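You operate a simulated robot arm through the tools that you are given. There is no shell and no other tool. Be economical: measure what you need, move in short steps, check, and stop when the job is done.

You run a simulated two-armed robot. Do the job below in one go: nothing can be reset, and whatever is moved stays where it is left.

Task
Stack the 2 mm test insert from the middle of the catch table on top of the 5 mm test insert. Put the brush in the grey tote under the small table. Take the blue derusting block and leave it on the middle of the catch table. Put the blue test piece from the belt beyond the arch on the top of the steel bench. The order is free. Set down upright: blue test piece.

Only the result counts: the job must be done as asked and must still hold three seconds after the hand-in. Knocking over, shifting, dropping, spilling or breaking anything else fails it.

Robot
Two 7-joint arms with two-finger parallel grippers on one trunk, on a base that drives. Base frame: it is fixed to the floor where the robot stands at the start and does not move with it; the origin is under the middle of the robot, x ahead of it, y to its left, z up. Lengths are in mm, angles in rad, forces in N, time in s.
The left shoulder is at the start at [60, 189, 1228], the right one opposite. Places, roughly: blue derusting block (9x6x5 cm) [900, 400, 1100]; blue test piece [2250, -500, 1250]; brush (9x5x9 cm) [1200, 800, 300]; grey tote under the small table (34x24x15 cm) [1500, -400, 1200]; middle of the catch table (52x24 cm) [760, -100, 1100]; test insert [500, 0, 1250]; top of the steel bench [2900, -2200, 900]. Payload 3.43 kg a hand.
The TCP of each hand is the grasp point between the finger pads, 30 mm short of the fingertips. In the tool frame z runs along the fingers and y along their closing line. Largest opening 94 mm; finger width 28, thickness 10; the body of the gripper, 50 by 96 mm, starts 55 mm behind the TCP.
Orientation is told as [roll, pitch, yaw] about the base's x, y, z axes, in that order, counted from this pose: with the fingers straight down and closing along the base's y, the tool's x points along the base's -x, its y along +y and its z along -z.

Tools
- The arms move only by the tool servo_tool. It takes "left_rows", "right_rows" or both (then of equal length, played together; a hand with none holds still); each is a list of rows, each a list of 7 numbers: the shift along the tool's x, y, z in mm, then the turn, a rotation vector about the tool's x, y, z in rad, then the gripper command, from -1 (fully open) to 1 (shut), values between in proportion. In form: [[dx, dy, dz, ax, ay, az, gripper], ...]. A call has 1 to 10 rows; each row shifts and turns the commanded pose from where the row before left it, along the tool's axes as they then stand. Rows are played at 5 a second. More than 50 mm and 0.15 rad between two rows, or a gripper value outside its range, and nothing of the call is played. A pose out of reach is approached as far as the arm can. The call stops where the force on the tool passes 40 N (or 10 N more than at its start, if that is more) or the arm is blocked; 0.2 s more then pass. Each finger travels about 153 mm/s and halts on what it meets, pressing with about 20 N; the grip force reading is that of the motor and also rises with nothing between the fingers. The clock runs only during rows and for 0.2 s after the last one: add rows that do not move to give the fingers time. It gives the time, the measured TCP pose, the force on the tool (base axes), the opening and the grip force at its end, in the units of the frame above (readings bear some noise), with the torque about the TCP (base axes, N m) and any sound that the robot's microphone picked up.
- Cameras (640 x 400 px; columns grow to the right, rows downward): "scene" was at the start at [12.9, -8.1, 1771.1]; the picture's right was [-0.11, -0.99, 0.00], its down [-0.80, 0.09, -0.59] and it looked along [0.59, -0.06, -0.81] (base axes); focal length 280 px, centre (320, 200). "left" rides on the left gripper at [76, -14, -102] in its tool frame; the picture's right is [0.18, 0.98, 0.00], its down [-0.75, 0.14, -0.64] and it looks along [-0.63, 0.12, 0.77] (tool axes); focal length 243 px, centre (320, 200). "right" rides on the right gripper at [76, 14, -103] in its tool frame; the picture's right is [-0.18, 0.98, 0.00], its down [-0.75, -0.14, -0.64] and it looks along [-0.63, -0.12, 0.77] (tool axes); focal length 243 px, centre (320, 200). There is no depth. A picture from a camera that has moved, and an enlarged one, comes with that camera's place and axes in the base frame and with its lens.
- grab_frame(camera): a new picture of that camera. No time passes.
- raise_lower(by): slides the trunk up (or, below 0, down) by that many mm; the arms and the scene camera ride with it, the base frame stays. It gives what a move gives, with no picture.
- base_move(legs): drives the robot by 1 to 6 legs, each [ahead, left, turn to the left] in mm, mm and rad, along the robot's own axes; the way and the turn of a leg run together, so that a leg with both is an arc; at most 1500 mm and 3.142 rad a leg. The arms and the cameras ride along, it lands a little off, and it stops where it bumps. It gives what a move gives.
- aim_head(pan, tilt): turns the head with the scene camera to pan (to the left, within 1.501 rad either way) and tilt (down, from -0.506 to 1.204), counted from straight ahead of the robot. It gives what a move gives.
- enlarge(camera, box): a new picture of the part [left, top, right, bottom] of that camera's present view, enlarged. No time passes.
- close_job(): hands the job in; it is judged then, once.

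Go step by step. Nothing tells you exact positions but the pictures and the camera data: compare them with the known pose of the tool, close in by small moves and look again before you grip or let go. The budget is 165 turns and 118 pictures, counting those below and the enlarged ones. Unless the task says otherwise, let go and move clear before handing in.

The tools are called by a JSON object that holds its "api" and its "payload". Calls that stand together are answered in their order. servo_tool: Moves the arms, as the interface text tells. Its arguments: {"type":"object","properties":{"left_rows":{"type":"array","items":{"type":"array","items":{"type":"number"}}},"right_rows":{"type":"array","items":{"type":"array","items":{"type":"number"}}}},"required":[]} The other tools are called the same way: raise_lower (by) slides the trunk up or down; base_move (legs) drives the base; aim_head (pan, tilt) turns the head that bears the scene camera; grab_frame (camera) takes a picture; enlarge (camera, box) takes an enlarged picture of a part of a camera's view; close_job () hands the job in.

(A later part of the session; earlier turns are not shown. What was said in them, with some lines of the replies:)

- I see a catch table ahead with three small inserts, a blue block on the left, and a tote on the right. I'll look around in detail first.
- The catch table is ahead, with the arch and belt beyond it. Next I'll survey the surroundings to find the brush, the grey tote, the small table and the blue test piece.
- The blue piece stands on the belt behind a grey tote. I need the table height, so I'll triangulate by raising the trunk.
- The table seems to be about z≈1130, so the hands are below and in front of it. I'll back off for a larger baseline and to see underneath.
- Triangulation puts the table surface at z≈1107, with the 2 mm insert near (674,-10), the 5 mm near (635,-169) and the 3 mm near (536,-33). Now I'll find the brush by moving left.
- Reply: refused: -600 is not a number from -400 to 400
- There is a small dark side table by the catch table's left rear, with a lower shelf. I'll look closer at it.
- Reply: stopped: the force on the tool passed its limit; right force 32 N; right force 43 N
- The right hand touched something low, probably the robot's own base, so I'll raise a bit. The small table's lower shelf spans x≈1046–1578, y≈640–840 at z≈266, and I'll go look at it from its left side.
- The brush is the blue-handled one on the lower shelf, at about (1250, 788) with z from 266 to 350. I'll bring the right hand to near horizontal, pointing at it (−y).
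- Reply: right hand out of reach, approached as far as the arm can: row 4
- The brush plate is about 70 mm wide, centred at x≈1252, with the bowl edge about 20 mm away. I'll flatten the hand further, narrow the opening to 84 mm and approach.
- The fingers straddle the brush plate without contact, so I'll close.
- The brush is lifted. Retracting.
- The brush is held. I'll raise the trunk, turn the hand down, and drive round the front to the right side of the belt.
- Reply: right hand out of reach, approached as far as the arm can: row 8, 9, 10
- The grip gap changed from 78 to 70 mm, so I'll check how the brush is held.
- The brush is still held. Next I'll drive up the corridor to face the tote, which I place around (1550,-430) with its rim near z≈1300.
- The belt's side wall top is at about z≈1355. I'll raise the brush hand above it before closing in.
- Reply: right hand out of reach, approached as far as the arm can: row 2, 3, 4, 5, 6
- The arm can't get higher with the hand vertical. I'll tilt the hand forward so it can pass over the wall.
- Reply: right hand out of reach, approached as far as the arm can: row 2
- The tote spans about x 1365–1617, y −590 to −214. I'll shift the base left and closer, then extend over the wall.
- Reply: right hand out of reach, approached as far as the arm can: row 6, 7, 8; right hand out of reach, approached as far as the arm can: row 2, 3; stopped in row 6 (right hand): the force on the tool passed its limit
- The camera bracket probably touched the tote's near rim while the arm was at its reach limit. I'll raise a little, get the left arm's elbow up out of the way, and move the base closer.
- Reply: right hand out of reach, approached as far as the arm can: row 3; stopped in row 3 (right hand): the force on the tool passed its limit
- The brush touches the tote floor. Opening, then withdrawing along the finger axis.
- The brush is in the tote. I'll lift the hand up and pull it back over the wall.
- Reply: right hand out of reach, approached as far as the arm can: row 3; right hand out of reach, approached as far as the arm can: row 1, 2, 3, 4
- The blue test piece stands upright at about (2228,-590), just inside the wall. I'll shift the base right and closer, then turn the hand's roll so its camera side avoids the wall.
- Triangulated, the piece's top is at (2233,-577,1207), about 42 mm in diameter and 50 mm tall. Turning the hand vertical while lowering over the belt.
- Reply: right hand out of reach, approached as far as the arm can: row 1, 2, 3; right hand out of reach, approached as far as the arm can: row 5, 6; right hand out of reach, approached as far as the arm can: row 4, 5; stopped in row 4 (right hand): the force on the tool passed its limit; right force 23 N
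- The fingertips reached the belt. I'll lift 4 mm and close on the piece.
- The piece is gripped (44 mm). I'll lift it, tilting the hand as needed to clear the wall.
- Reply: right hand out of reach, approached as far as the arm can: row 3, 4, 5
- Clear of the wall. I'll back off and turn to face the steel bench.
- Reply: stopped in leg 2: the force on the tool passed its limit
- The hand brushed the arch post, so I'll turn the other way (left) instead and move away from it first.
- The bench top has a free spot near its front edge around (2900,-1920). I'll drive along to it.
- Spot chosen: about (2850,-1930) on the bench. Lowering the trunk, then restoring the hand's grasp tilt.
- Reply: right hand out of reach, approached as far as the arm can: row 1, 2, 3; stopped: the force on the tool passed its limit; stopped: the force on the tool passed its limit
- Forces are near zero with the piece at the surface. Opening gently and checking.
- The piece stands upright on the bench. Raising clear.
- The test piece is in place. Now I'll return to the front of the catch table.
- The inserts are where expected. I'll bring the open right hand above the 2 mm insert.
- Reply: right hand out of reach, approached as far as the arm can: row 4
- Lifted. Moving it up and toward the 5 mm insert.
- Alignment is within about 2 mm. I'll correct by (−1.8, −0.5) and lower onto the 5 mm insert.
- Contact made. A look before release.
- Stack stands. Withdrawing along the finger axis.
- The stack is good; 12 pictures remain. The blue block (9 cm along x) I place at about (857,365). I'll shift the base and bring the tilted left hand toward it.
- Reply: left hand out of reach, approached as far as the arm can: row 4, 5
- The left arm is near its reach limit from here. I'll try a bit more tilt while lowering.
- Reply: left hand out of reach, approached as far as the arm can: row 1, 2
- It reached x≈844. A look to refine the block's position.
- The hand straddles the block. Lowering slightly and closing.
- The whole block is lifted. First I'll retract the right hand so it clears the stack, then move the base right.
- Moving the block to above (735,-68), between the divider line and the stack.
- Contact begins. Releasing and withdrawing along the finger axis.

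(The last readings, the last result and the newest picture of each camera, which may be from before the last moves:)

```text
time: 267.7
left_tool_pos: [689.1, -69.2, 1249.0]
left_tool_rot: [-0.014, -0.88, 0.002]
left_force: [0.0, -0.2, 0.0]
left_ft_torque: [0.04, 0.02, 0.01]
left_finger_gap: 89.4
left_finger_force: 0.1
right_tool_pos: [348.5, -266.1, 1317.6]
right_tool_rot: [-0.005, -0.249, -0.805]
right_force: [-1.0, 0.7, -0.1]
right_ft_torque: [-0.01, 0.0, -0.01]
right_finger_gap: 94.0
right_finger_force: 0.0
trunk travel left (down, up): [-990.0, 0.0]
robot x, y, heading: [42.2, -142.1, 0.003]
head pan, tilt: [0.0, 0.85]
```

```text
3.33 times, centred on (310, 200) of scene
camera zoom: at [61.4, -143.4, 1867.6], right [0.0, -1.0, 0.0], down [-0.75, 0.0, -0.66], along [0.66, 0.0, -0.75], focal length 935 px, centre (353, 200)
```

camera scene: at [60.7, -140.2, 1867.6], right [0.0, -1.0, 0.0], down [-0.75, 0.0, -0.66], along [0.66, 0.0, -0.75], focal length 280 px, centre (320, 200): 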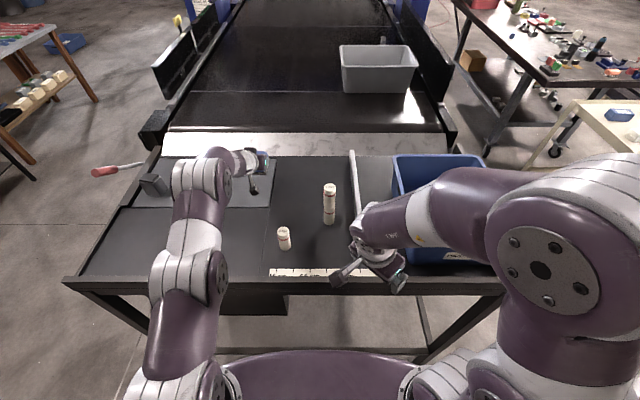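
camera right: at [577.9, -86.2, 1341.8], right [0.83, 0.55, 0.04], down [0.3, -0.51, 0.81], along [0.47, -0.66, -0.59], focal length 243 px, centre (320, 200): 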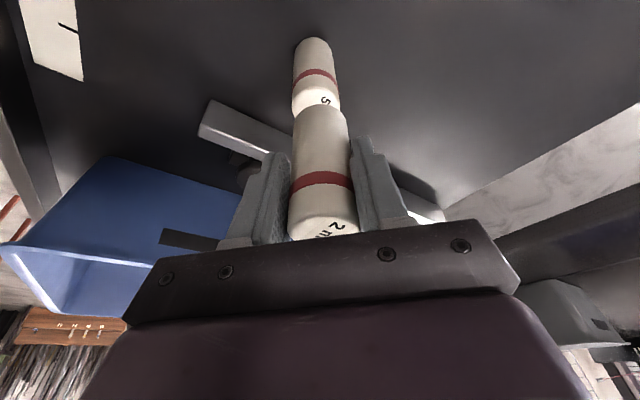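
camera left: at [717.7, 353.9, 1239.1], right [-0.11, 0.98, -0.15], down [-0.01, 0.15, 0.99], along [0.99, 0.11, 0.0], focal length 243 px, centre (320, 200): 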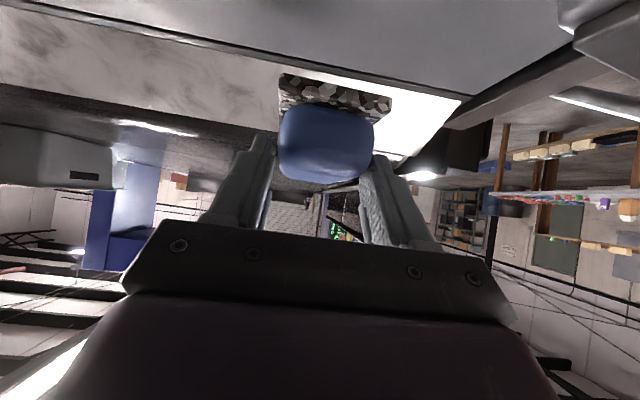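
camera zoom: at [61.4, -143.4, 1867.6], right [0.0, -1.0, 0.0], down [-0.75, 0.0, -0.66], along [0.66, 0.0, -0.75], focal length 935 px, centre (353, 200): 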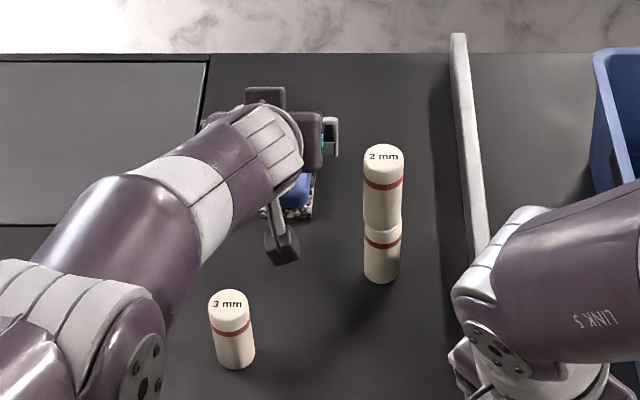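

{"api": "servo_tool", "payload": {"left_rows": [[-22, 10, -19, 0, 0, 0, -0.9], [-22, 20, -19, 0, 0, 0, -0.9], [0, 30, 0, 0, 0, 0, -0.9], [0, 30, 0, 0, 0, 0, -0.9], [0, 0, 0, 0, 0, 0, -0.9]]}}

{"api": "base_move", "payload": {"legs": [[-400, 0, 0]]}}

{"api": "grab_frame", "payload": {"camera": "scene"}}

{"api": "enlarge", "payload": {"camera": "scene", "box": [230, 60, 410, 170]}}

```text
time: 268.9
left_tool_pos: [690.9, 21.0, 1306.6]
left_tool_rot: [-0.013, -0.879, 0.002]
left_force: [-0.1, -0.4, -0.4]
left_ft_torque: [0.01, -0.01, -0.02]
left_finger_gap: 89.1
left_finger_force: 0.0
right_tool_pos: [347.9, -264.7, 1317.0]
right_tool_rot: [-0.002, -0.249, -0.804]
right_force: [-0.2, 0.3, 0.2]
right_ft_torque: [0.02, -0.01, 0.0]
right_finger_gap: 94.0
right_finger_force: 0.0
trunk travel left (down, up): [-990.0, 0.0]
robot x, y, heading: [43.0, -145.4, 0.003]
head pan, tilt: [0.0, 0.85]
```

```text
time: 271.4
left_tool_pos: [289.1, 20.3, 1304.7]
left_tool_rot: [-0.014, -0.877, 0.001]
left_force: [0.2, 0.0, -0.3]
left_ft_torque: [-0.02, -0.01, 0.0]
left_finger_gap: 89.2
left_finger_force: 0.0
right_tool_pos: [-54.4, -265.5, 1317.0]
right_tool_rot: [-0.005, -0.248, -0.808]
right_force: [0.3, 0.6, 0.0]
right_ft_torque: [0.01, 0.01, 0.01]
right_finger_gap: 94.0
right_finger_force: 0.0
trunk travel left (down, up): [-990.0, 0.0]
robot x, y, heading: [-361.2, -144.4, -0.003]
head pan, tilt: [0.0, 0.85]
```

```text
3 pictures are left
camera scene: at [-339.2, -143.1, 1867.5], right [0.0, -1.0, 0.0], down [-0.75, 0.0, -0.66], along [0.66, 0.0, -0.75], focal length 280 px, centre (320, 200)
```

scene: 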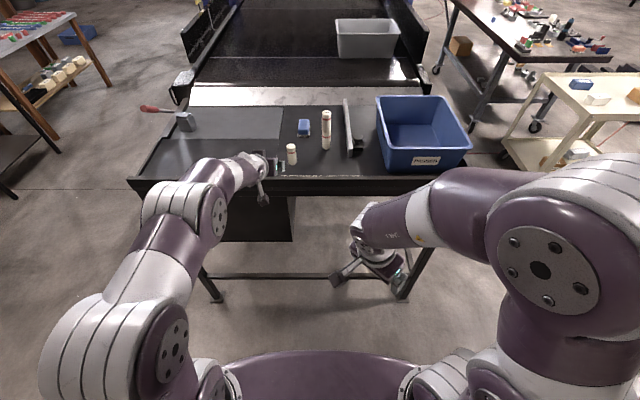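

```text
3.56 times, centred on (320, 115) of scene
camera zoom: at [-339.2, -143.1, 1867.5], right [0.0, -1.0, 0.0], down [-0.75, 0.0, -0.66], along [0.66, 0.0, -0.75], focal length 997 px, centre (320, 502)
```

zoom: 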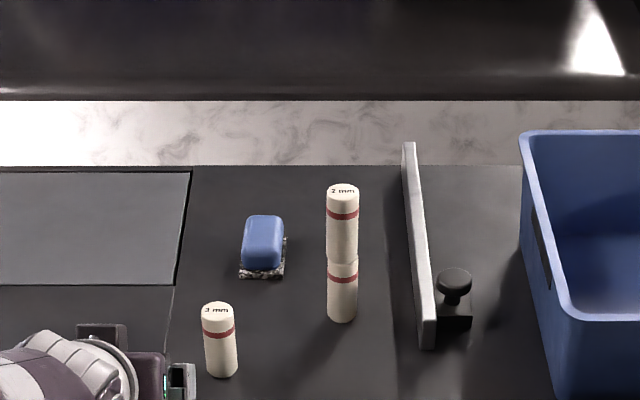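

Everything is where it was asked: the stack stands, the block rests mid-table, and the hands are clear. Handing in.

{"api": "close_job", "payload": {}}

```text
The job is handed in.
```

The job is handed in with all four parts done, but one instruction was ambiguous and I had to choose.

- **Inserts:** the 2 mm test insert stands on top of the 5 mm one.
- **Brush:** the blue-handled brush from the small table's lower shelf is in the grey tote on the belt. I saw no grey tote under the small table. The one on the belt matched the given position and size.
- **Derusting block:** it rests in the middle section of the catch table, between the divider line and the stack.
- **Blue test piece:** it stands upright on the steel bench, near the front edge.

While turning with the test piece, the right hand bumped the arch post, but the grip held and I saw nothing shifted.
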